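You operate a simulated robot arm through the tools that you are given. There is no shell and no other tool.

You are at the controls of a simulated robot arm. One attempt, no reset.

## Task
Test the 20 um spool case, drain its charge on the grey mat, and retest it.
Fine: both tests on the white disc; the second must read 100 V or less; leave it on the grey mat.

Only the result counts: the job must be done as asked and must still hold three seconds after the hand-in. Knocking over, shifting, dropping, spilling or breaking anything else fails it.

## Robot
A 6-joint arm with a two-finger parallel gripper, fixed in place. Base frame: the origin is on the floor under the middle of its stand, x ahead of it, y to its left, z up; the work surface is at about z = 800. Lengths are in mm, angles in degrees, forces in N, time in s.
With the tool pointing down near the work surface it reaches from about 340 to 760 mm from the base axis. Its first joint turns from -66.0 to 66.0 degrees. Payload 2.45 kg.
The tool frame sits at the grasp point between the pads (the TCP): z along the fingers, y along the line on which they close. The tips reach 24 mm beyond it. Largest opening 68 mm; finger width 17, thickness 10; the body of the gripper, 40 by 70 mm, starts 41 mm behind the TCP.
Orientation is told as [roll, pitch, yaw] about the base's x, y, z axes, in that order, counted from this pose: with the fingers straight down and closing along the base's y, the tool's x points along the base's -x, its y along +y and its z along -z.

## Interface
- The arm moves only by the tool arm_command. Its argument "increments" is a list of rows, each an object (a shift or turn left out is 0, a gripper value left out holds the last) with "offset": the shift along the tool's x, y, z in mm, a list of three; "angular": the turn, a rotation vector about the tool's x, y, z in degrees, a list of three. In form: [{"offset": [x, y, z], "angular": [rx, ry, rz]}, ...]. A call has 1 to 20 rows; each row shifts and turns the commanded pose from where the row before left it, along the tool's axes as they then stand. "fingers" is the opening in per cent of the stroke, from 0 (shut) to 100 (fully open), set as the call begins (left out, the last holds). A row lasts 0.2 s, in which the tool goes at most 50 mm and 8.6 degrees; a call with a longer step from one row to the next is refused whole, and so is a gripper value outside its range. Where a pose cannot be reached the arm comes as near as it can. A force on the tool above 40 N (or 10 N above the force at the start of the call, whichever is more), or a blocked arm, ends the call early, and 0.2 s more pass. Each finger travels about 108 mm/s and halts on what it meets, pressing with about 44 N; the grip force reading is that of the motor and also rises with nothing between the fingers. The clock runs only during rows and for 0.2 s after the last one: add rows that do not move to give the fingers time. It gives the time, the measured TCP pose, the force on the tool (base axes), the opening and the grip force at its end, in the units of the frame above (readings bear some noise), with the torque about the TCP (base axes, N m) and any sound that the robot's microphone picked up.
- Cameras (640 x 400 px; columns grow to the right, rows downward): "scene" is fixed at [185.3, 410.5, 1455.3]; the picture's right is [-0.65, -0.76, 0.00], its down [-0.52, 0.44, -0.73] and it looks along [0.56, -0.48, -0.68] (base axes); focal length 347 px, centre (320, 200). "wrist" rides on the gripper at [84, 11, -75] in the tool frame; the picture's right is [-0.13, 0.99, 0.00], its down [-0.60, -0.08, -0.79] and it looks along [-0.79, -0.10, 0.61] (tool axes); focal length 251 px, centre (320, 200). There is no depth. A picture from a camera that has moved, and an enlarged one, comes with that camera's place and axes in the base frame and with its lens. The place of the scene camera against the robot may be out by one fixed shift of up to 25 mm in any direction.
- get_image(camera): a new picture of that camera. No time passes.
- close_up(camera, box): a new picture of the part [left, top, right, bottom] of that camera's present view, enlarged. No time passes.
- sign_off(): hands the job in; it is judged then, once.

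Nothing tells you positions but the pictures and the camera data. Unless the task says otherwise, let go and move clear before handing in.

The tools are called after ">>>" as name(argument=value, ...) on one line, values as JSON. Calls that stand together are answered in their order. arm_command: Moves the arm, as the interface text tells. Its arguments: {"type":"object","properties":{"increments":{"type":"array","items":{"type":"object","properties":{"offset":{"type":"array","items":{"type":"number"}},"angular":{"type":"array","items":{"type":"number"}}}}},"fingers":{"type":"number"}},"required":["increments"]} The other tools are called the same way: get_image (camera) takes a picture; close_up (camera, box) takes an enlarged picture of a part of a camera's view; sign_off () hands the job in.

At the start:

```text
time: 0.0
tcp_pos: [485.7, 16.2, 1171.1]
orientation: [0.0, 0.1, -0.1]
force: [-0.5, 0.2, 0.2]
ft_torque: [-0.02, -0.02, -0.02]
gripper_width: 67.7
finger_force: 0.1
```

scene: 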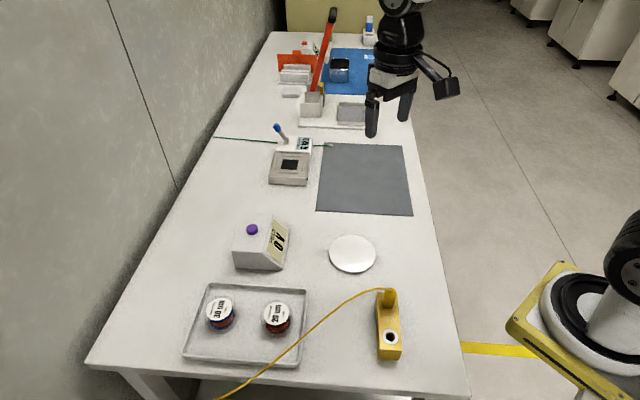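
wrist: 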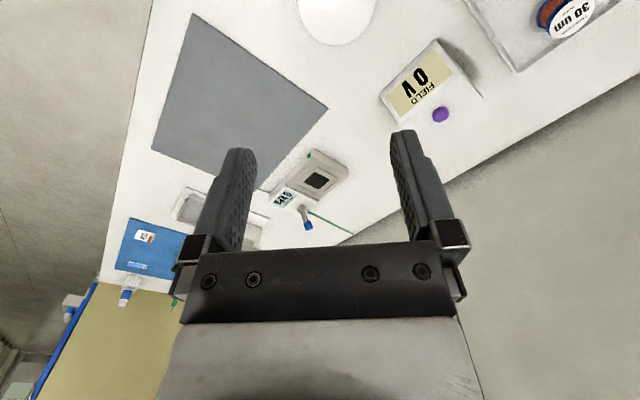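

I see a tray with two spool cases (30 um and 20 um), a field meter with a purple button and a display, a white disc, a grey mat and a yellow object with a cable. I'll look closer before moving anything.

>>> close_up(camera="scene", box=[170, 200, 430, 380])

>>> close_up(camera="scene", box=[180, 280, 320, 370])

>>> close_up(camera="scene", box=[240, 10, 460, 220])

>>> close_up(camera="scene", box=[220, 200, 390, 290])

```text
2.22 times, centred on (300, 290) of scene
camera zoom: at [185.3, 410.5, 1455.3], right [-0.65, -0.76, 0.0], down [-0.52, 0.44, -0.73], along [0.56, -0.48, -0.68], focal length 772 px, centre (364, 0)
```

zoom: 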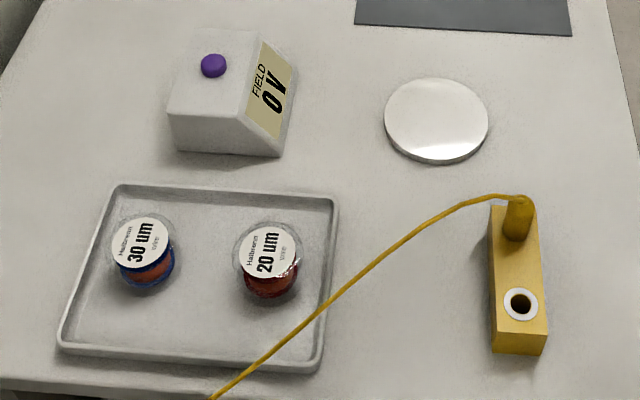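

```text
4.44 times, centred on (250, 325) of scene
camera zoom: at [185.3, 410.5, 1455.3], right [-0.65, -0.76, 0.0], down [-0.52, 0.44, -0.73], along [0.56, -0.48, -0.68], focal length 1544 px, centre (631, -356)
```

zoom: 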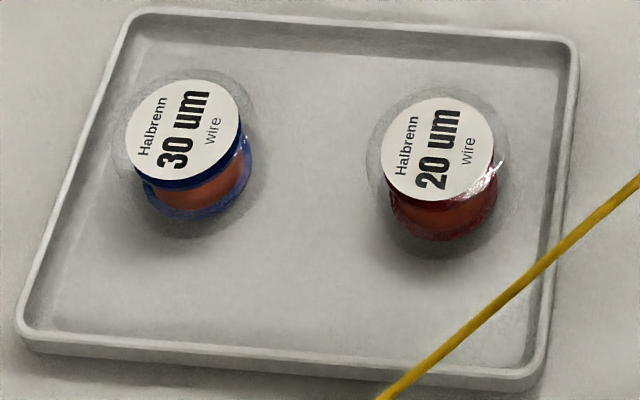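

```text
1.90 times, centred on (350, 115) of scene
camera zoom: at [185.3, 410.5, 1455.3], right [-0.65, -0.76, 0.0], down [-0.52, 0.44, -0.73], along [0.56, -0.48, -0.68], focal length 662 px, centre (263, 362)
```

zoom: 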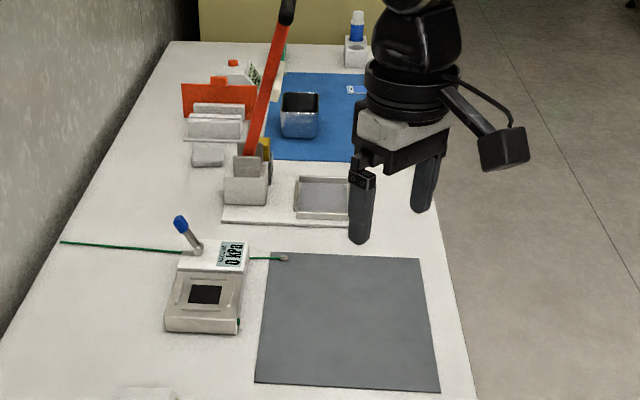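

```text
3.76 times, centred on (305, 245) of scene
camera zoom: at [185.3, 410.5, 1455.3], right [-0.65, -0.76, 0.0], down [-0.52, 0.44, -0.73], along [0.56, -0.48, -0.68], focal length 1308 px, centre (376, 31)
```

zoom: 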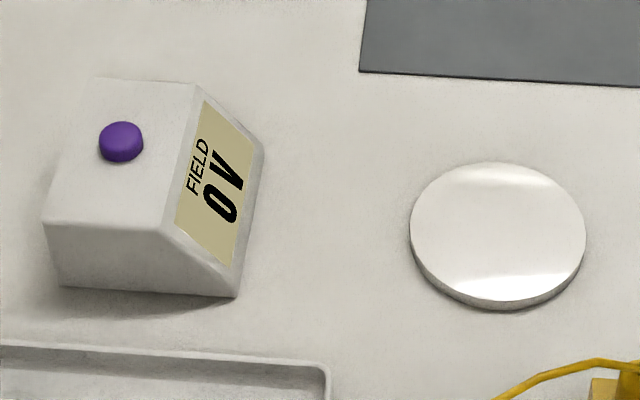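

The 20 um spool sits at the right of the tray, in what looks like a clear round case. I'll zoom in on the spool, the meter panel, the yellow device and the green cord at the mat.

>>> close_up(camera="scene", box=[245, 290, 310, 345])

>>> close_up(camera="scene", box=[260, 120, 345, 190])

>>> close_up(camera="scene", box=[360, 280, 420, 370])

>>> close_up(camera="wrist", box=[370, 20, 500, 140])

>>> close_up(camera="wrist", box=[250, 130, 370, 250])

```text
7.27 times, centred on (278, 318) of scene
camera zoom: at [185.3, 410.5, 1455.3], right [-0.65, -0.76, 0.0], down [-0.52, 0.44, -0.73], along [0.56, -0.48, -0.68], focal length 2526 px, centre (629, -654)
```

zoom: 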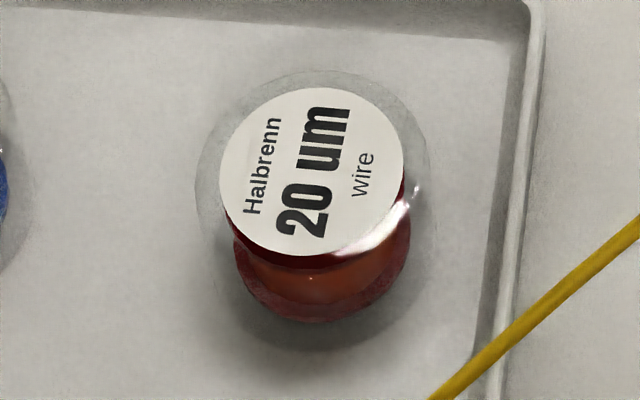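

```text
5.71 times, centred on (302, 155) of scene
camera zoom: at [185.3, 410.5, 1455.3], right [-0.65, -0.76, 0.0], down [-0.52, 0.44, -0.73], along [0.56, -0.48, -0.68], focal length 1985 px, centre (420, 457)
```

zoom: 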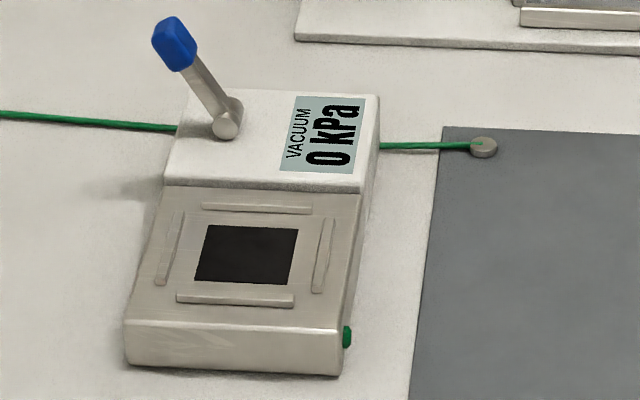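

```text
4.44 times, centred on (390, 325) of scene
camera zoom: at [185.3, 410.5, 1455.3], right [-0.65, -0.76, 0.0], down [-0.52, 0.44, -0.73], along [0.56, -0.48, -0.68], focal length 1544 px, centre (9, -356)
```

zoom: 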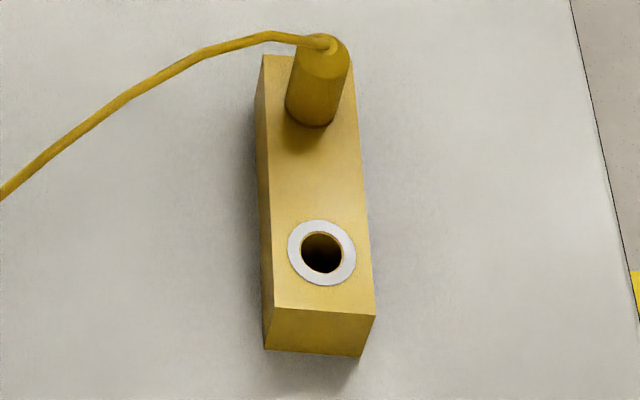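

```text
3.33 times, centred on (435, 80) of wrist
camera zoom: at [402.5, 26.2, 1247.4], right [0.13, 0.99, 0.0], down [0.6, -0.08, 0.79], along [0.79, -0.1, -0.61], focal length 838 px, centre (-63, 600)
```

zoom: 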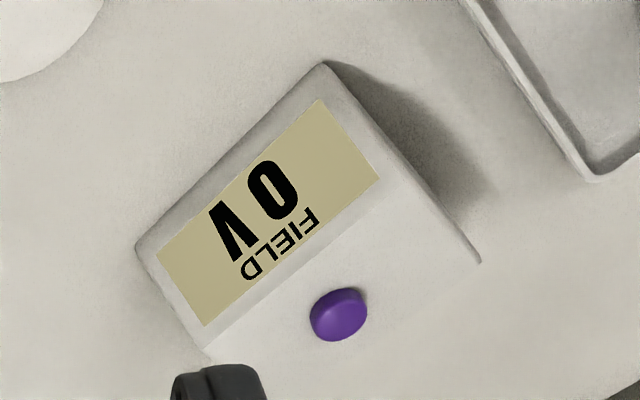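

```text
3.33 times, centred on (310, 190) of wrist
camera zoom: at [402.5, 26.2, 1247.4], right [0.13, 0.99, 0.0], down [0.6, -0.08, 0.79], along [0.79, -0.1, -0.61], focal length 838 px, centre (353, 233)
```

zoom: 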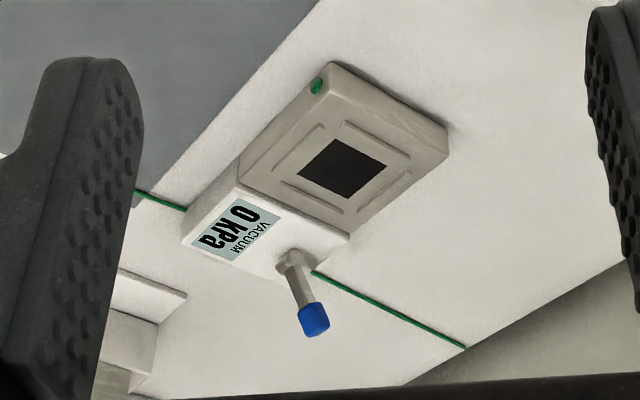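

The mat's green ground cord is snapped on, and the meter reads FIELD 0 V. I take the 20 um case to be near (500, 262), the disc near (526, 35), the meter's button near (690, 200) and the mat from about (520, -200) to (700, 0). I'll move above the spool to see it with the wrist camera.

>>> arm_command(increments=[{"offset": [-2, 35, 24]}, {"offset": [-2, 35, 24]}, {"offset": [-2, 35, 24]}, {"offset": [-2, 35, 24]}, {"offset": [-2, 35, 24]}, {"offset": [-2, 35, 24]}, {"offset": [-2, 35, 24]}], fingers=100)

```text
time: 1.6
tcp_pos: [498.9, 262.2, 1004.8]
orientation: [-0.1, -0.1, 0.0]
force: [-0.2, -0.2, 0.0]
ft_torque: [-0.04, 0.01, -0.01]
gripper_width: 68.1
finger_force: 0.2
```

>>> get_image(camera="wrist")

>>> get_image(camera="scene")

```text
taken
camera wrist: at [416.3, 272.3, 1079.5], right [0.13, 0.99, 0.0], down [0.6, -0.08, 0.79], along [0.79, -0.1, -0.61], focal length 251 px, centre (320, 200)
```

wrist: 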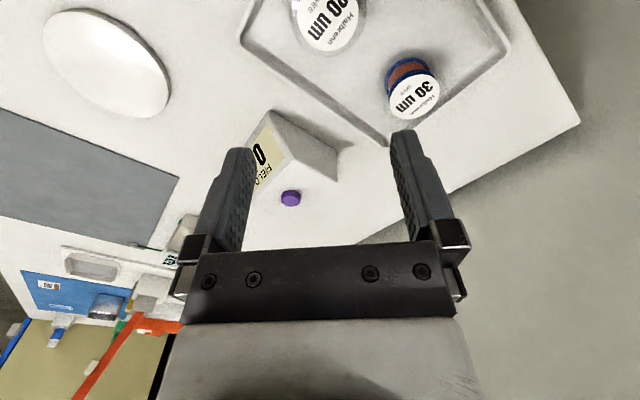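

```text
taken
```

scene: 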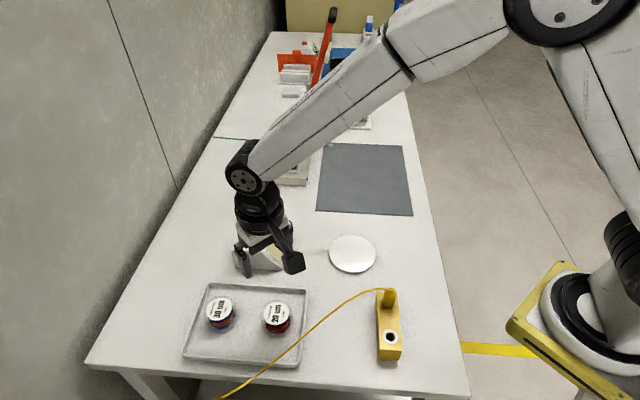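

The spool is at the top edge of the wrist view. I'll back away towards the base and turn the hand to line up with the tray, so I can measure it.

>>> arm_command(increments=[{"offset": [40, 0, 0]}, {"offset": [40, 0, 0]}, {"offset": [0, 0, 0]}])

>>> get_image(camera="wrist")

>>> close_up(camera="wrist", box=[240, 20, 440, 140])

```text
time: 2.4
tcp_pos: [419.3, 259.9, 1004.0]
orientation: [0.0, 0.0, 0.0]
force: [0.1, -0.6, 0.1]
ft_torque: [0.01, -0.01, 0.01]
gripper_width: 67.9
finger_force: 0.1
```

```text
taken
camera wrist: at [335.6, 271.6, 1079.6], right [0.13, 0.99, 0.0], down [0.6, -0.08, 0.79], along [0.79, -0.1, -0.61], focal length 251 px, centre (320, 200)
```

wrist: 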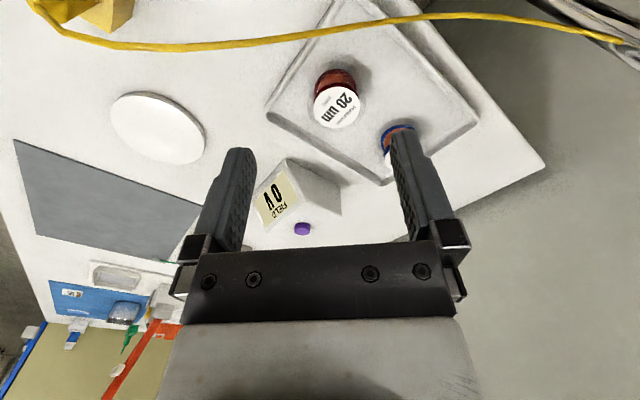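

```text
3.20 times, centred on (340, 80) of wrist
camera zoom: at [335.6, 271.6, 1079.6], right [0.13, 0.99, 0.0], down [0.6, -0.08, 0.79], along [0.79, -0.1, -0.61], focal length 805 px, centre (256, 584)
```

zoom: 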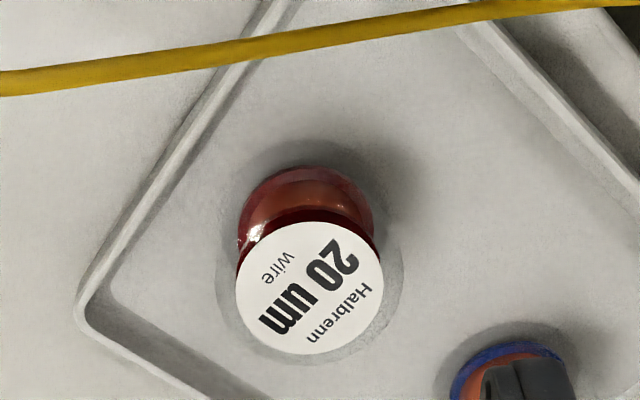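

The 20 um case centre comes out near (493, 270), top at about z = 834, about 63 mm across, and the tray is turned roughly 47°. The yellow cable crosses near x ≈ 430 at an unknown height, so I'll rise and take a second view to find it.

>>> arm_command(increments=[{"offset": [0, 0, -40]}, {"offset": [0, 0, -40]}, {"offset": [0, 0, -40]}, {"offset": [0, 0, 0]}])

>>> get_image(camera="wrist")

>>> close_up(camera="wrist", box=[240, 0, 440, 125])

>>> close_up(camera="wrist", box=[40, 0, 260, 130])

```text
time: 3.4
tcp_pos: [420.2, 261.0, 1123.8]
orientation: [0.0, 0.0, -0.1]
force: [-0.7, -0.3, 0.9]
ft_torque: [0.0, 0.01, 0.03]
gripper_width: 68.2
finger_force: 0.1
```

```text
taken
camera wrist: at [335.8, 271.6, 1200.4], right [0.13, 0.99, 0.0], down [0.6, -0.08, 0.79], along [0.79, -0.1, -0.61], focal length 251 px, centre (320, 200)
```

wrist: 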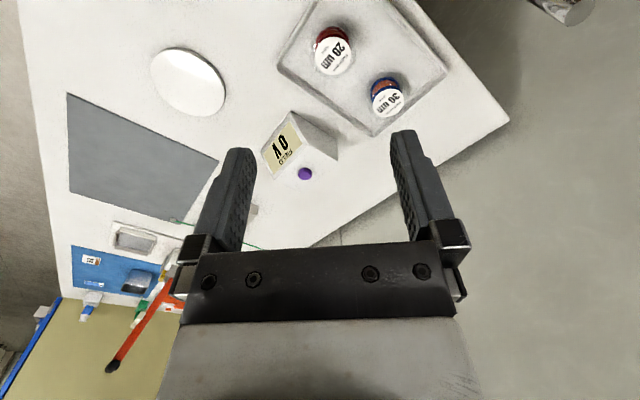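

```text
3.20 times, centred on (340, 62) of wrist
camera zoom: at [335.8, 271.6, 1200.4], right [0.13, 0.99, 0.0], down [0.6, -0.08, 0.79], along [0.79, -0.1, -0.61], focal length 805 px, centre (256, 640)
```

zoom: 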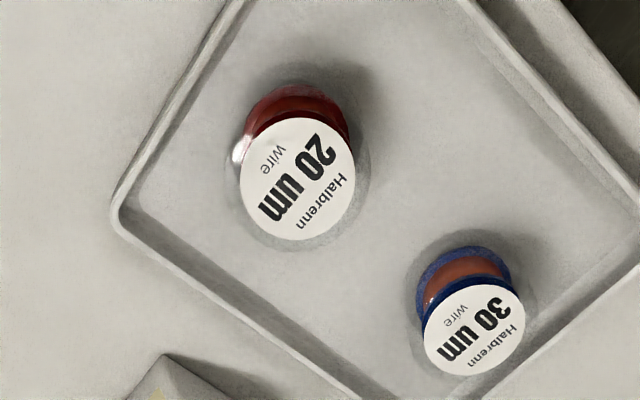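

```text
2.91 times, centred on (150, 65) of wrist
camera zoom: at [335.8, 271.6, 1200.4], right [0.13, 0.99, 0.0], down [0.6, -0.08, 0.79], along [0.79, -0.1, -0.61], focal length 731 px, centre (814, 593)
```

zoom: 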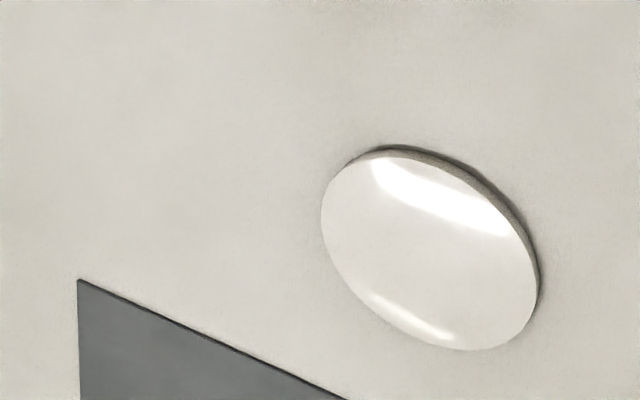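

The second view agrees: case centre near (491, 270), label top at z ≈ 837. The cable fell out of view, so I'll back off further to see it.

>>> arm_command(increments=[{"offset": [40, 0, 0]}, {"offset": [40, 0, 0]}, {"offset": [0, 0, 0]}])

>>> get_image(camera="wrist")

>>> close_up(camera="wrist", box=[100, 0, 420, 160])

```text
time: 4.2
tcp_pos: [339.4, 261.3, 1124.4]
orientation: [0.0, 0.0, 0.0]
force: [-0.4, 0.8, 0.2]
ft_torque: [0.04, -0.01, 0.01]
gripper_width: 68.0
finger_force: 0.0
```

```text
taken
camera wrist: at [255.8, 271.8, 1199.2], right [0.13, 0.99, 0.0], down [0.6, -0.08, 0.79], along [0.79, -0.1, -0.61], focal length 251 px, centre (320, 200)
```

wrist: 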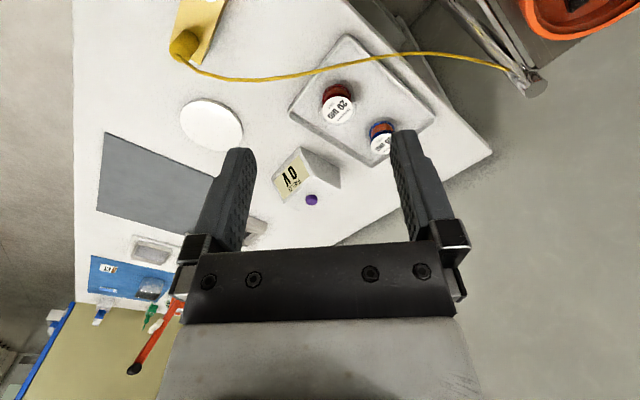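

```text
2.00 times, centred on (260, 80) of wrist
camera zoom: at [255.8, 271.8, 1199.2], right [0.13, 0.99, 0.0], down [0.6, -0.08, 0.79], along [0.79, -0.1, -0.61], focal length 503 px, centre (440, 440)
```

zoom: 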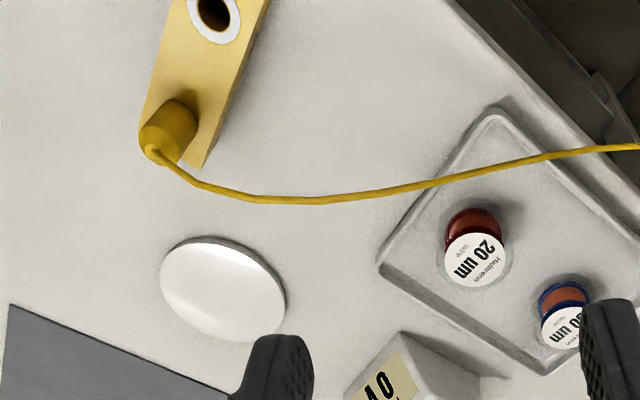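

The cable hangs in the air at about x = 390–398, z = 900–920, so the wrist camera must stay away from it. I'll work with the hand turned to yaw 90, which puts the camera on the -y side. Next I'll go above the spool and turn there.

>>> arm_command(increments=[{"offset": [-38, 0, 0]}, {"offset": [-38, 0, 0]}, {"offset": [-38, 0, 0]}, {"offset": [-38, 0, 0]}, {"angular": [0, 0, -8.182]}, {"angular": [0, 0, -8.182]}, {"angular": [0, 0, -8.182]}, {"angular": [0, 0, -8.182]}, {"angular": [0, 0, -8.182]}, {"angular": [0, 0, -8.182]}, {"angular": [0, 0, -8.182]}, {"angular": [0, 0, -8.182]}, {"angular": [0, 0, -8.182]}, {"angular": [0, 0, -8.182]}, {"angular": [0, 0, -8.182]}, {"offset": [0, 0, 0]}])

>>> get_image(camera="wrist")

>>> get_image(camera="scene")

```text
time: 7.6
tcp_pos: [491.9, 260.6, 1123.4]
orientation: [0.0, 0.0, 90.1]
force: [-0.4, -0.2, -0.5]
ft_torque: [0.01, 0.01, 0.02]
gripper_width: 68.0
finger_force: 0.0
```

```text
taken
camera wrist: at [481.4, 176.1, 1199.6], right [-0.99, 0.13, 0.0], down [0.08, 0.6, 0.79], along [0.1, 0.79, -0.61], focal length 251 px, centre (320, 200)
```

wrist: 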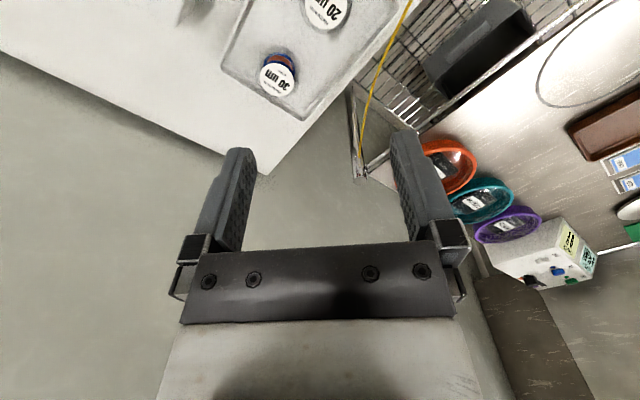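

```text
taken
```

scene: 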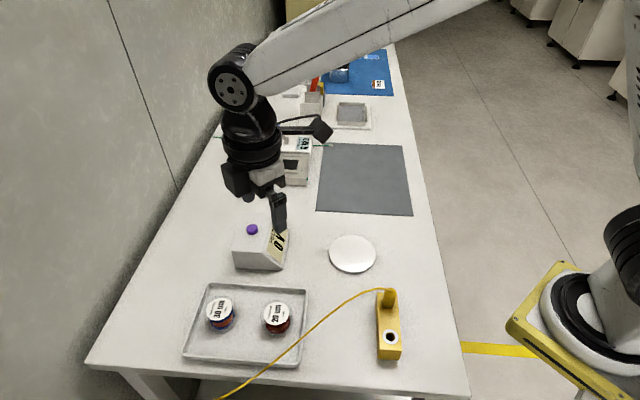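

The hand is at yaw 90 above the tray and the cable is well clear. I'll descend with a small offset so the spool sits mid-view and I can check its x position.

>>> arm_command(increments=[{"offset": [10, 0, 40]}, {"offset": [10, 0, 40]}, {"offset": [10, 0, 40]}, {"offset": [10, 0, 40]}, {"offset": [0, 0, 0]}])

>>> get_image(camera="wrist")

>>> close_up(camera="wrist", box=[240, 60, 400, 180])

```text
time: 8.8
tcp_pos: [490.6, 221.1, 963.4]
orientation: [0.0, 0.0, 90.0]
force: [-0.5, -0.5, 0.2]
ft_torque: [0.0, 0.03, -0.01]
gripper_width: 67.9
finger_force: 0.1
```

```text
taken
camera wrist: at [480.8, 137.2, 1038.6], right [-0.99, 0.13, 0.0], down [0.08, 0.6, 0.79], along [0.1, 0.79, -0.61], focal length 251 px, centre (320, 200)
```

wrist: 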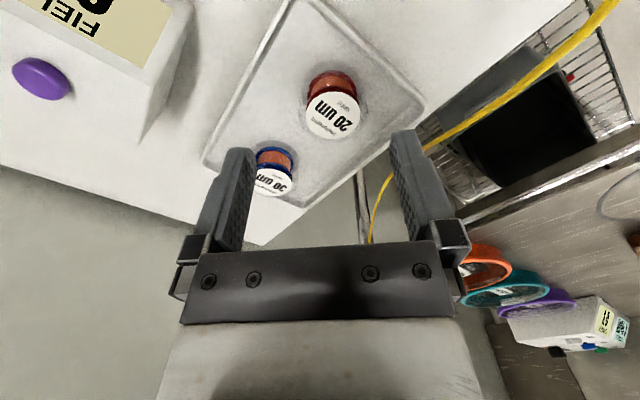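

```text
3.33 times, centred on (320, 120) of wrist
camera zoom: at [480.8, 137.2, 1038.6], right [-0.99, 0.13, 0.0], down [0.08, 0.6, 0.79], along [0.1, 0.79, -0.61], focal length 838 px, centre (320, 467)
```

zoom: 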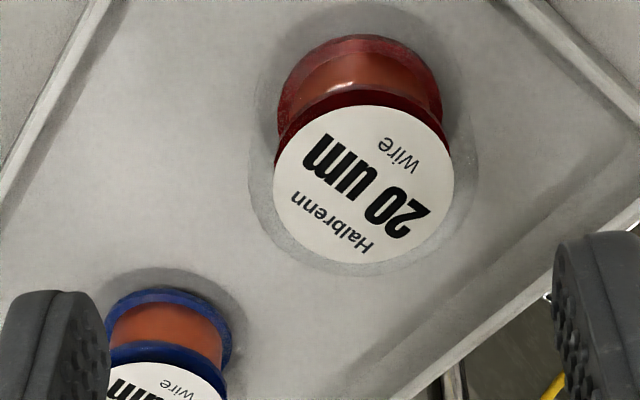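

The refined geometry puts the case centre at about (486, 269.5) with its top near z = 842. I'll move straight above it at z ≈ 905 and check the centring between the fingers.

>>> arm_command(increments=[{"offset": [-24, 2.75, 0]}, {"offset": [-24, 2.75, 0]}, {"offset": [0, 0, 29]}, {"offset": [0, 0, 29]}, {"offset": [0, 0, 0]}])

>>> get_image(camera="wrist")

>>> close_up(camera="wrist", box=[220, 40, 420, 190])

>>> get_image(camera="scene")

```text
time: 10.0
tcp_pos: [486.7, 268.2, 904.5]
orientation: [0.1, 0.0, 90.0]
force: [0.9, -0.4, -0.1]
ft_torque: [0.03, 0.01, 0.04]
gripper_width: 67.8
finger_force: 0.2
```

```text
taken
camera wrist: at [476.2, 184.7, 980.7], right [-0.99, 0.13, 0.0], down [0.08, 0.6, 0.79], along [0.1, 0.79, -0.61], focal length 251 px, centre (320, 200)
```

wrist: 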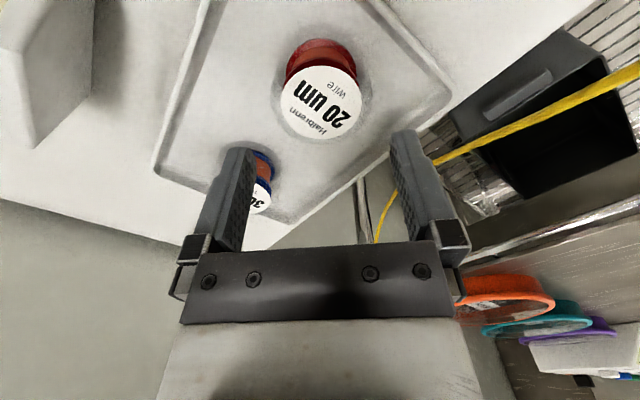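

```text
2.67 times, centred on (320, 115) of wrist
camera zoom: at [476.2, 184.7, 980.7], right [-0.99, 0.13, 0.0], down [0.08, 0.6, 0.79], along [0.1, 0.79, -0.61], focal length 670 px, centre (320, 427)
```

zoom: 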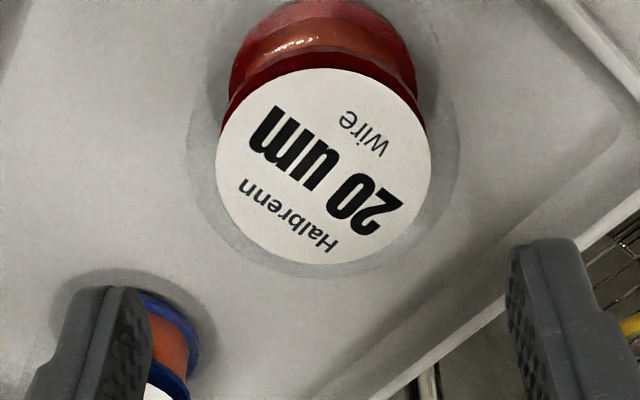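

```text
taken
```

scene: 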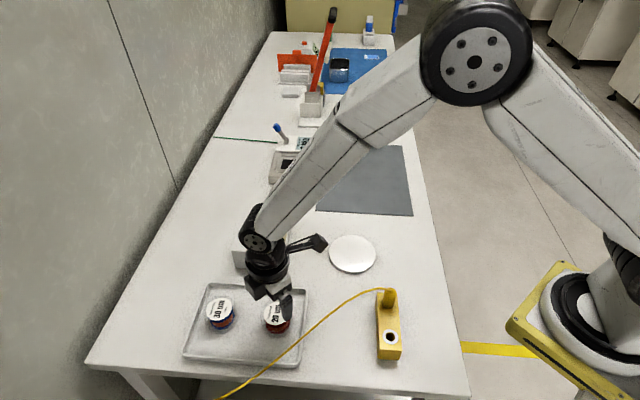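

The case is centred between the fingers to within a millimetre or so. I'll descend partway until the tips straddle the rim, then check again.

>>> arm_command(increments=[{"offset": [0, 0.5, 15]}, {"offset": [0, 0, 15]}, {"offset": [0, 0, 12]}, {"offset": [0, 0, 0]}])

>>> close_up(camera="wrist", box=[200, 60, 440, 220])

```text
time: 11.0
tcp_pos: [486.6, 268.2, 863.7]
orientation: [-0.1, 0.0, 90.0]
force: [-0.4, 0.0, -0.1]
ft_torque: [0.03, -0.02, 0.01]
gripper_width: 68.1
finger_force: 0.0
```

```text
2.50 times, centred on (320, 140) of wrist
camera zoom: at [475.9, 184.1, 939.4], right [-0.99, 0.13, 0.0], down [0.08, 0.6, 0.79], along [0.1, 0.79, -0.61], focal length 629 px, centre (320, 350)
```

zoom: 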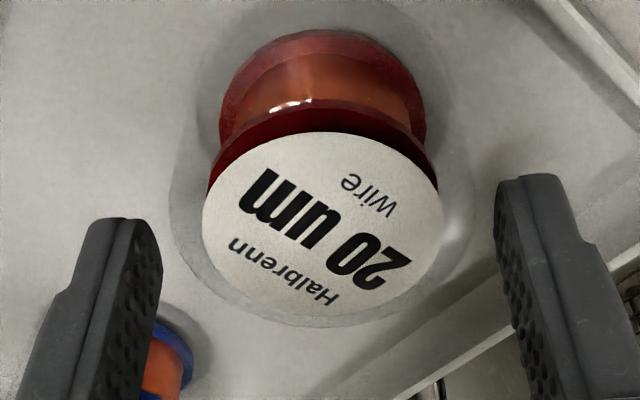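

The fingertips straddle the case with clearance on both sides. I'll shift half a millimetre to centre better and go down to TCP z ≈ 832.

>>> arm_command(increments=[{"offset": [0, 0.6, 0]}, {"offset": [0, 0, 8]}, {"offset": [0, 0, 8]}, {"offset": [0, 0, 8]}, {"offset": [0, 0, 8]}, {"offset": [0, 0, 0]}])

>>> get_image(camera="wrist")

>>> close_up(camera="scene", box=[220, 220, 340, 360])

```text
time: 12.4
tcp_pos: [486.7, 268.2, 830.8]
orientation: [0.0, -0.1, 90.0]
force: [-0.6, 0.1, 0.5]
ft_torque: [0.0, 0.01, 0.0]
gripper_width: 68.1
finger_force: 0.0
```

```text
taken
camera wrist: at [475.0, 183.9, 907.3], right [-0.99, 0.13, 0.0], down [0.08, 0.6, 0.79], along [0.1, 0.79, -0.61], focal length 251 px, centre (320, 200)
```

wrist: 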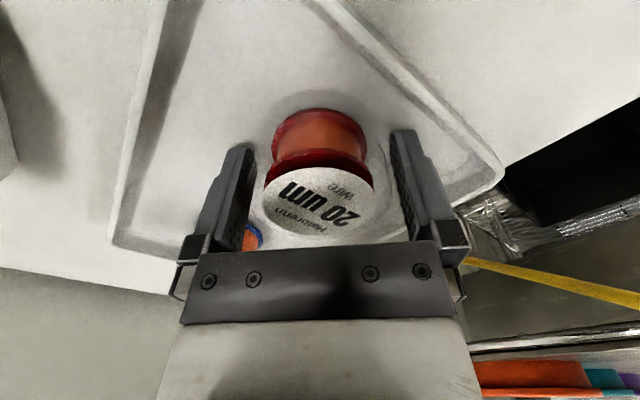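

```text
2.86 times, centred on (280, 290) of scene
camera zoom: at [185.3, 410.5, 1455.3], right [-0.65, -0.76, 0.0], down [-0.52, 0.44, -0.73], along [0.56, -0.48, -0.68], focal length 992 px, centre (434, -57)
```

zoom: 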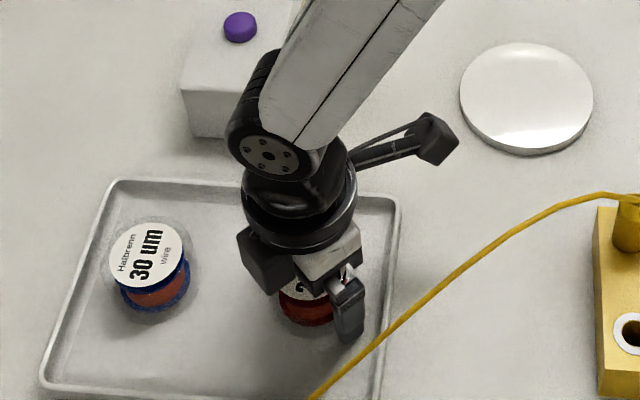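

No contact on the way down, and the fingers are around the case. I'll close the gripper and give it time.

>>> arm_command(increments=[{"offset": [0, 0, 0]}, {"offset": [0, 0, 0]}, {"offset": [0, 0, 0]}, {"offset": [0, 0, 0]}], fingers=75)

>>> close_up(camera="wrist", box=[200, 80, 440, 240])

```text
time: 13.4
tcp_pos: [484.9, 268.4, 832.0]
orientation: [0.0, 0.0, 90.0]
force: [-0.8, -0.7, -0.2]
ft_torque: [0.02, 0.02, 0.03]
gripper_width: 60.7
finger_force: 43.6
```

```text
2.50 times, centred on (320, 160) of wrist
camera zoom: at [474.9, 183.8, 907.4], right [-0.99, 0.13, 0.0], down [0.08, 0.6, 0.79], along [0.1, 0.79, -0.61], focal length 629 px, centre (320, 300)
```

zoom: 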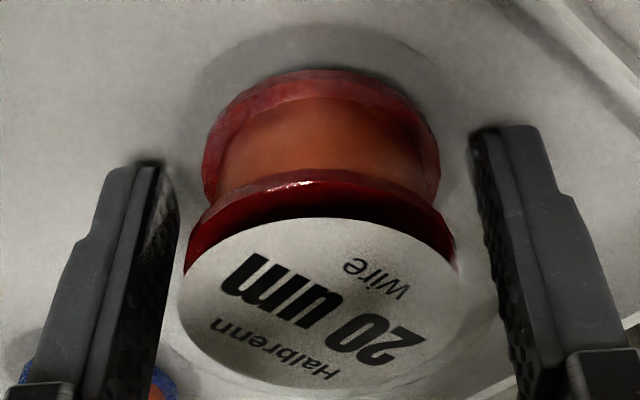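

The case is gripped at 60.7 mm with 43.6 N. I'll lift straight up.

>>> arm_command(increments=[{"offset": [0, 0, -5]}, {"offset": [0, 0, -10]}, {"offset": [0, 0, -15]}, {"offset": [0, 0, -20]}, {"offset": [0, 0, -25]}, {"offset": [0, 0, -25]}, {"offset": [0, 0, -25]}, {"offset": [0, 0, -25]}, {"offset": [0, 0, 0]}])

>>> get_image(camera="wrist")

>>> get_image(camera="scene")

```text
time: 15.4
tcp_pos: [483.7, 268.5, 982.1]
orientation: [0.0, 0.0, 90.1]
force: [-0.1, 0.1, -0.5]
ft_torque: [-0.02, 0.03, -0.02]
gripper_width: 60.9
finger_force: 44.0
```

```text
taken
camera wrist: at [473.9, 184.5, 1057.5], right [-0.99, 0.13, 0.0], down [0.08, 0.6, 0.79], along [0.1, 0.79, -0.61], focal length 251 px, centre (320, 200)
```

wrist: 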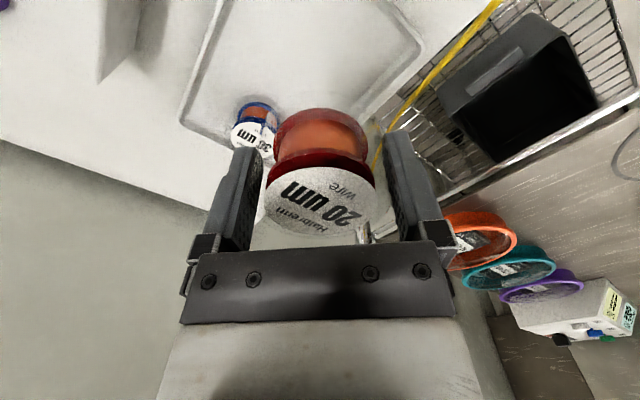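

```text
taken
```

scene: 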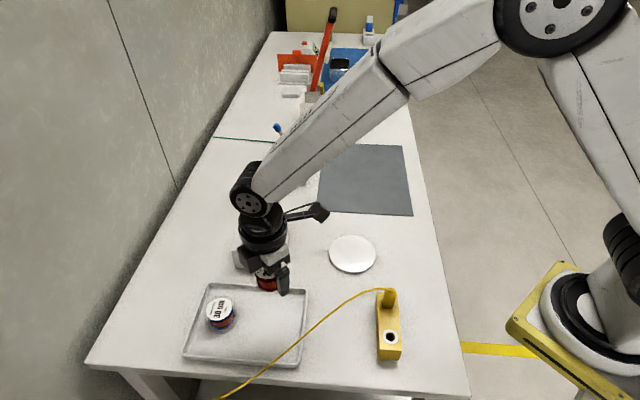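

The case is lifted and held firmly. I put the disc centre at about (509, 38), so I'll carry the case above it at constant height.

>>> arm_command(increments=[{"offset": [15, -2, 0]}, {"offset": [30, -4, 0]}, {"offset": [37, -4, 0]}, {"offset": [37, -4, 0]}, {"offset": [37, -4, 0]}, {"offset": [37, -4, 0]}, {"offset": [25, -2, 0]}, {"offset": [12, 0, 0]}, {"offset": [0, 0, 0]}])

>>> get_image(camera="wrist")

>>> get_image(camera="scene")

```text
time: 17.4
tcp_pos: [509.7, 37.8, 980.9]
orientation: [0.0, -0.1, 89.9]
force: [-0.1, 0.2, -0.2]
ft_torque: [0.04, 0.02, 0.0]
gripper_width: 60.8
finger_force: 44.4
```

```text
taken
camera wrist: at [498.6, -46.4, 1057.7], right [-0.99, 0.13, 0.0], down [0.08, 0.6, 0.79], along [0.1, 0.79, -0.61], focal length 251 px, centre (320, 200)
```

wrist: 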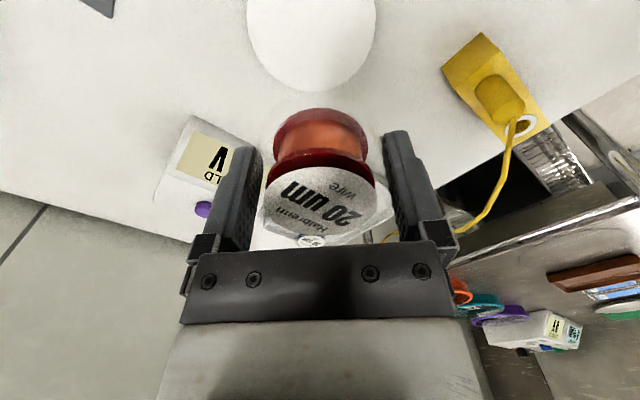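

```text
taken
```

scene: 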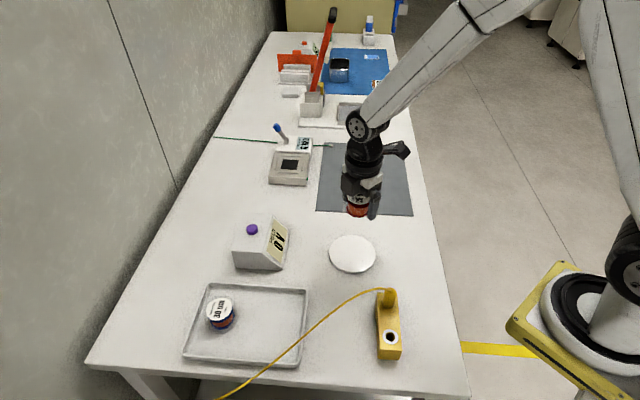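

The case is above the disc, and the disc centre looks to be nearer (513, 37). I'll nudge +3 mm in x and descend to a little above it.

>>> arm_command(increments=[{"offset": [0, -3, 10]}, {"offset": [0, 0, 25]}, {"offset": [0, 0, 30]}, {"offset": [0, 0, 30]}, {"offset": [0, 0, 25]}, {"offset": [0, 0, 10]}, {"offset": [0, 0, 0]}])

>>> get_image(camera="wrist")

>>> close_up(camera="scene", box=[220, 190, 420, 310])

```text
time: 19.0
tcp_pos: [512.0, 39.3, 851.9]
orientation: [-0.1, -0.1, 90.1]
force: [-0.1, 0.6, -0.5]
ft_torque: [0.01, -0.02, -0.01]
gripper_width: 60.7
finger_force: 43.9
```

```text
taken
camera wrist: at [501.6, -46.0, 927.5], right [-0.99, 0.13, 0.0], down [0.08, 0.6, 0.79], along [0.1, 0.79, -0.61], focal length 251 px, centre (320, 200)
```

wrist: 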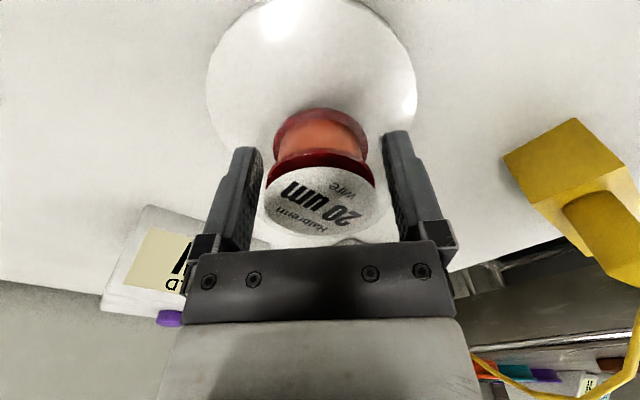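

```text
3.20 times, centred on (320, 250) of scene
camera zoom: at [185.3, 410.5, 1455.3], right [-0.65, -0.76, 0.0], down [-0.52, 0.44, -0.73], along [0.56, -0.48, -0.68], focal length 1112 px, centre (320, 40)
```

zoom: 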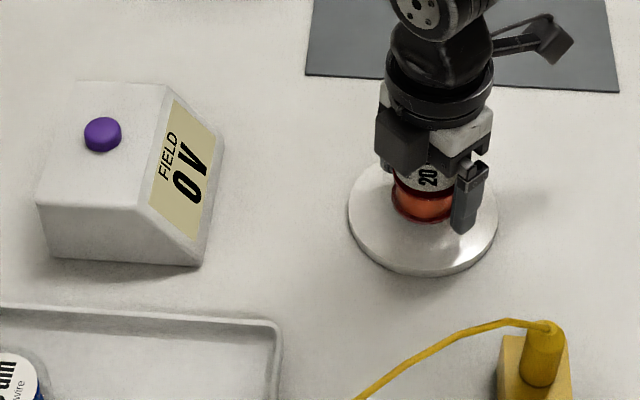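

The case is over the disc with good margin all round. I'll shift a few mm towards the disc centre and go lower, watching the force.

>>> arm_command(increments=[{"offset": [0, -3, 5]}, {"offset": [0, 0, 4]}, {"offset": [0, 0, 3]}, {"offset": [0, 0, 0]}])

>>> close_up(camera="scene", box=[310, 210, 390, 280])

>>> close_up(camera="wrist", box=[180, 0, 440, 160])

```text
time: 20.0
tcp_pos: [515.1, 39.4, 839.0]
orientation: [0.0, 0.1, 90.0]
force: [0.1, -0.7, -1.7]
ft_torque: [-0.01, 0.02, 0.01]
gripper_width: 60.7
finger_force: 44.0
```

```text
5.71 times, centred on (350, 245) of scene
camera zoom: at [185.3, 410.5, 1455.3], right [-0.65, -0.76, 0.0], down [-0.52, 0.44, -0.73], along [0.56, -0.48, -0.68], focal length 1985 px, centre (149, -57)
```

zoom: 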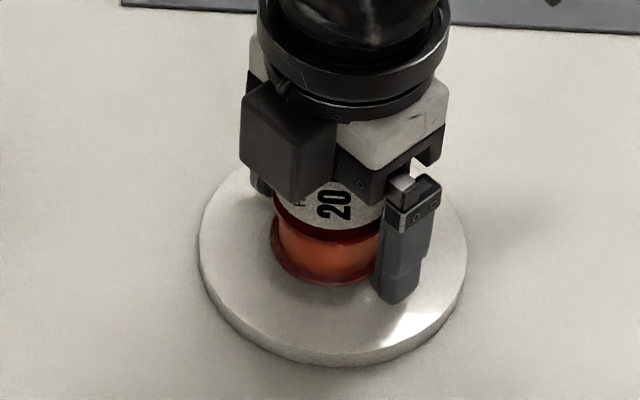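

```text
2.46 times, centred on (310, 80) of wrist
camera zoom: at [504.5, -46.0, 915.4], right [-0.99, 0.13, 0.0], down [0.08, 0.6, 0.79], along [0.1, 0.79, -0.61], focal length 619 px, centre (345, 495)
```

zoom: 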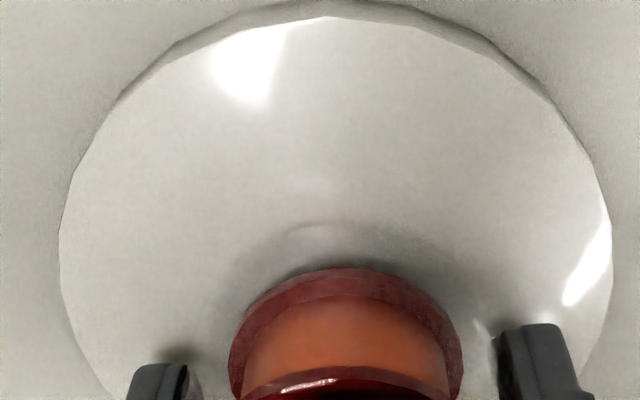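

The case bottom is just above the disc, and it looks well inside. I'll lower in small steps until it touches.

>>> arm_command(increments=[{"offset": [0, 0, 1]}, {"offset": [0, 0, 1]}, {"offset": [0, 0, 0]}])

>>> close_up(camera="wrist", box=[180, 0, 440, 160])

```text
time: 20.8
tcp_pos: [514.0, 38.4, 837.2]
orientation: [-0.1, 0.0, 90.1]
force: [-1.5, -0.2, 5.0]
ft_torque: [0.06, 0.2, 0.04]
gripper_width: 60.8
finger_force: 44.5
```

```text
2.46 times, centred on (310, 80) of wrist
camera zoom: at [504.8, -46.0, 913.6], right [-0.99, 0.13, 0.0], down [0.08, 0.6, 0.79], along [0.1, 0.79, -0.61], focal length 619 px, centre (345, 495)
```

zoom: 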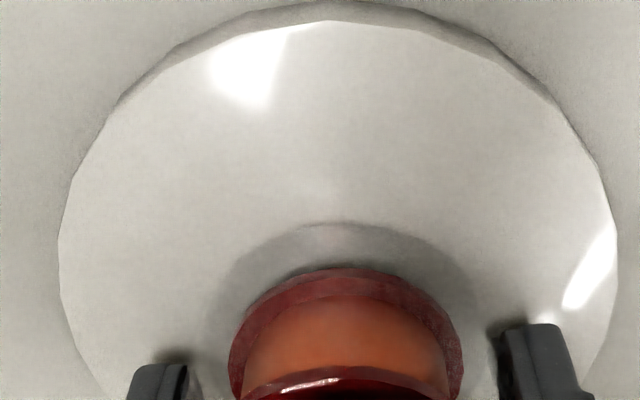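

The force reads 5 N upward, so the case is resting on the disc. I'll open the fingers and check the meter.

>>> arm_command(increments=[{"offset": [0, 0, 0]}, {"offset": [0, 0, 0]}, {"offset": [0, 0, 0]}], fingers=100)

>>> close_up(camera="scene", box=[220, 200, 400, 300])

>>> get_image(camera="wrist")

```text
time: 21.6
tcp_pos: [514.7, 38.4, 837.2]
orientation: [-0.1, -0.1, 90.0]
force: [0.5, 0.4, 0.8]
ft_torque: [-0.02, -0.03, 0.02]
gripper_width: 68.0
finger_force: 0.2
```

```text
3.56 times, centred on (310, 250) of scene
camera zoom: at [185.3, 410.5, 1455.3], right [-0.65, -0.76, 0.0], down [-0.52, 0.44, -0.73], along [0.56, -0.48, -0.68], focal length 1235 px, centre (356, 22)
```

zoom: 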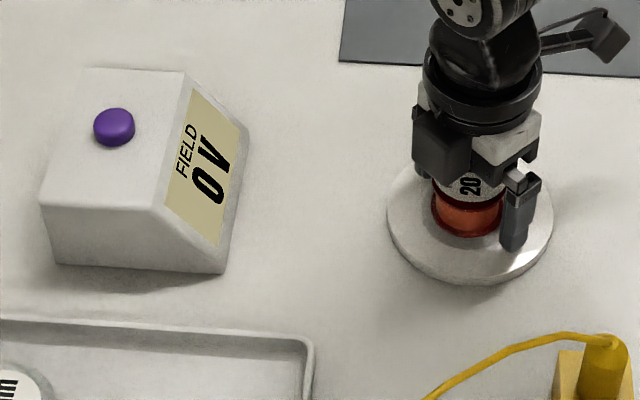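

```text
taken
camera wrist: at [504.7, -46.0, 913.3], right [-0.99, 0.13, 0.0], down [0.08, 0.6, 0.79], along [0.1, 0.79, -0.61], focal length 251 px, centre (320, 200)
```

wrist: 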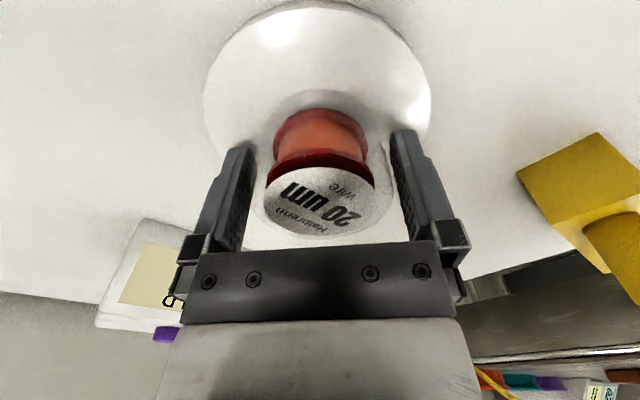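

The display still reads 0 V with the hand around the case. I'll rise clear and look again.

>>> arm_command(increments=[{"offset": [0, 0, -8]}, {"offset": [0, 0, -12]}, {"offset": [0, 0, -20]}, {"offset": [0, 0, -30]}, {"offset": [0, 0, -30]}, {"offset": [0, 0, -30]}, {"offset": [0, 0, 0]}])

>>> get_image(camera="wrist")

>>> get_image(camera="scene")

>>> close_up(camera="scene", box=[220, 200, 400, 300])

```text
time: 23.2
tcp_pos: [515.2, 37.3, 967.4]
orientation: [0.1, 0.0, 90.0]
force: [-0.3, 0.1, 0.3]
ft_torque: [-0.01, 0.02, -0.01]
gripper_width: 67.9
finger_force: 0.0
```

```text
taken
camera wrist: at [504.5, -45.9, 1043.3], right [-0.99, 0.13, 0.0], down [0.08, 0.6, 0.79], along [0.1, 0.79, -0.61], focal length 251 px, centre (320, 200)
```

wrist: 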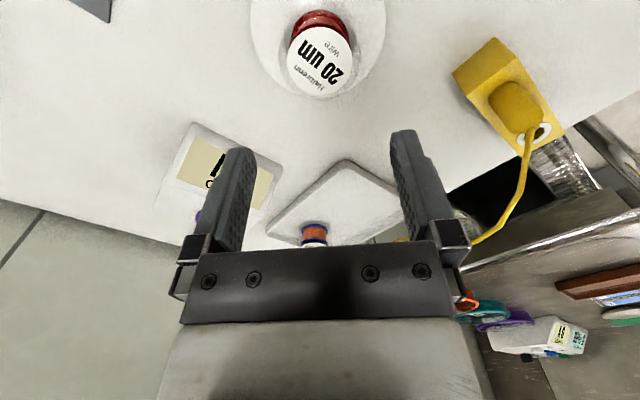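

```text
taken
```

scene: 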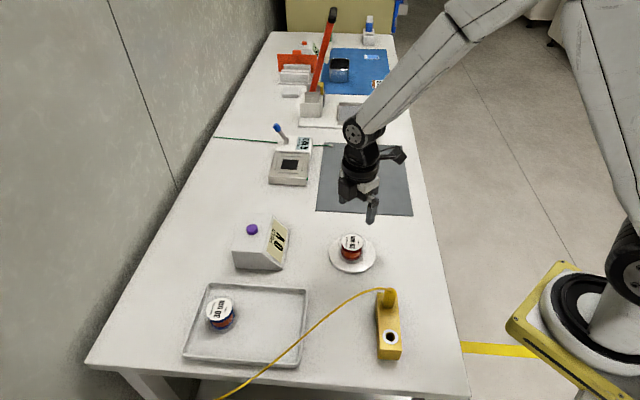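

```text
3.56 times, centred on (310, 250) of scene
camera zoom: at [185.3, 410.5, 1455.3], right [-0.65, -0.76, 0.0], down [-0.52, 0.44, -0.73], along [0.56, -0.48, -0.68], focal length 1235 px, centre (356, 22)
```

zoom: 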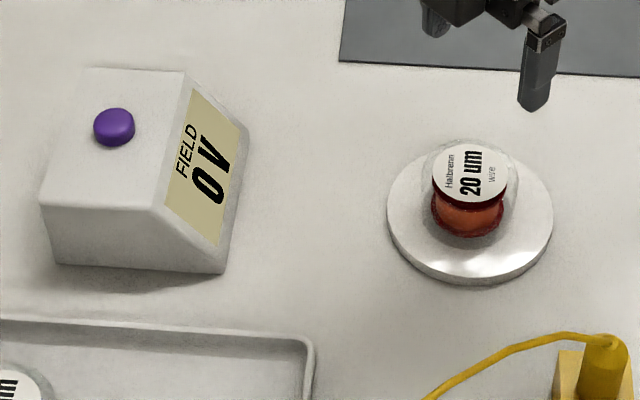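

The meter still shows 0 V, so the reading must be triggered with the purple button, which I put at about (679, 198, 868). I'll close the fingers and move near it for a check view.

>>> arm_command(increments=[{"offset": [-22.6, -32.8, 0]}, {"offset": [-22.6, -32.8, 0]}, {"offset": [-22.6, -32.8, 0]}, {"offset": [-22.6, -32.8, 0]}, {"offset": [-22.6, -32.8, 0]}, {"offset": [0, 0, 17]}, {"offset": [0, 0, 0]}], fingers=0)

>>> get_image(camera="wrist")

>>> get_image(camera="scene")

```text
time: 24.8
tcp_pos: [680.0, 151.5, 950.8]
orientation: [0.0, 0.0, 90.0]
force: [-0.7, -0.4, -0.4]
ft_torque: [0.02, 0.0, 0.0]
gripper_width: 0.0
finger_force: 23.7
```

```text
taken
camera wrist: at [668.4, 67.9, 1025.9], right [-0.99, 0.13, 0.0], down [0.08, 0.6, 0.79], along [0.1, 0.79, -0.61], focal length 251 px, centre (320, 200)
```

wrist: 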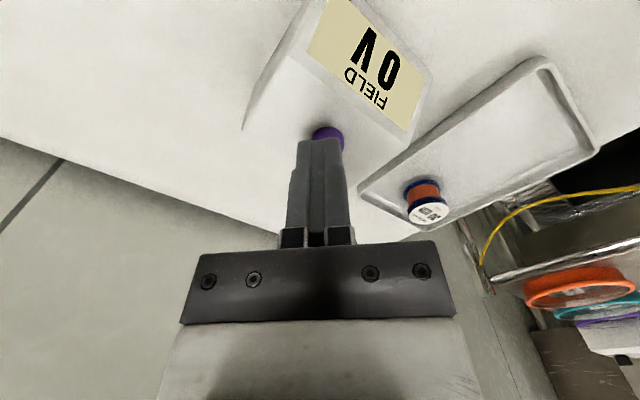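

```text
taken
```

scene: 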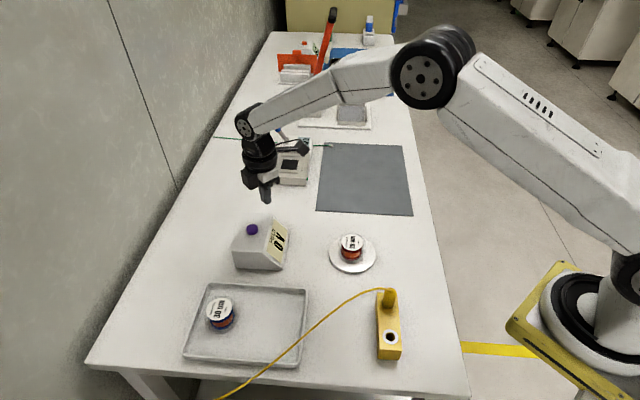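

The button shows just beyond the fingertips. I'll move +y so it sits under the fingers and measure it again.

>>> arm_command(increments=[{"offset": [-20, 0, 0]}, {"offset": [-20, 0, 0]}, {"offset": [0, 0, 0]}])

>>> close_up(camera="wrist", box=[240, 30, 400, 150])

>>> close_up(camera="scene", box=[210, 160, 330, 280])

```text
time: 25.6
tcp_pos: [679.1, 190.9, 950.7]
orientation: [0.0, 0.0, 90.0]
force: [0.0, 0.1, 0.0]
ft_torque: [0.01, -0.03, 0.0]
gripper_width: 0.0
finger_force: 23.7
```

```text
3.33 times, centred on (320, 90) of wrist
camera zoom: at [668.6, 107.2, 1026.6], right [-0.99, 0.13, 0.0], down [0.08, 0.6, 0.79], along [0.1, 0.79, -0.61], focal length 838 px, centre (320, 567)
```

zoom: 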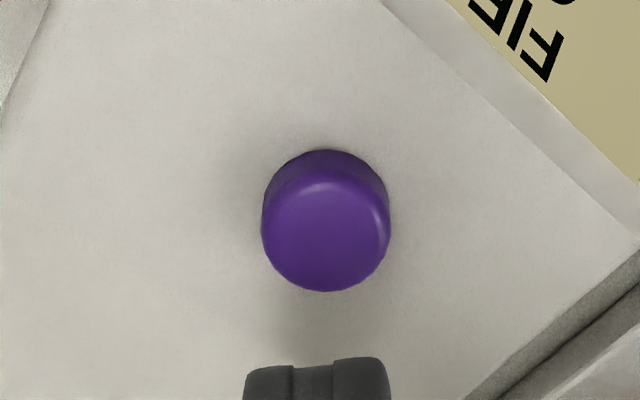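

```text
3.33 times, centred on (270, 220) of scene
camera zoom: at [185.3, 410.5, 1455.3], right [-0.65, -0.76, 0.0], down [-0.52, 0.44, -0.73], along [0.56, -0.48, -0.68], focal length 1158 px, centre (487, 133)
```

zoom: 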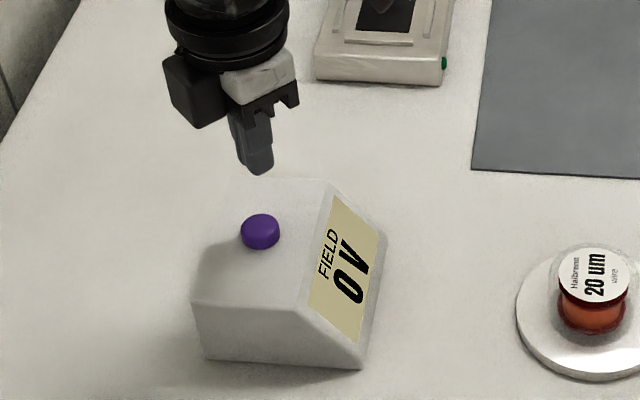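

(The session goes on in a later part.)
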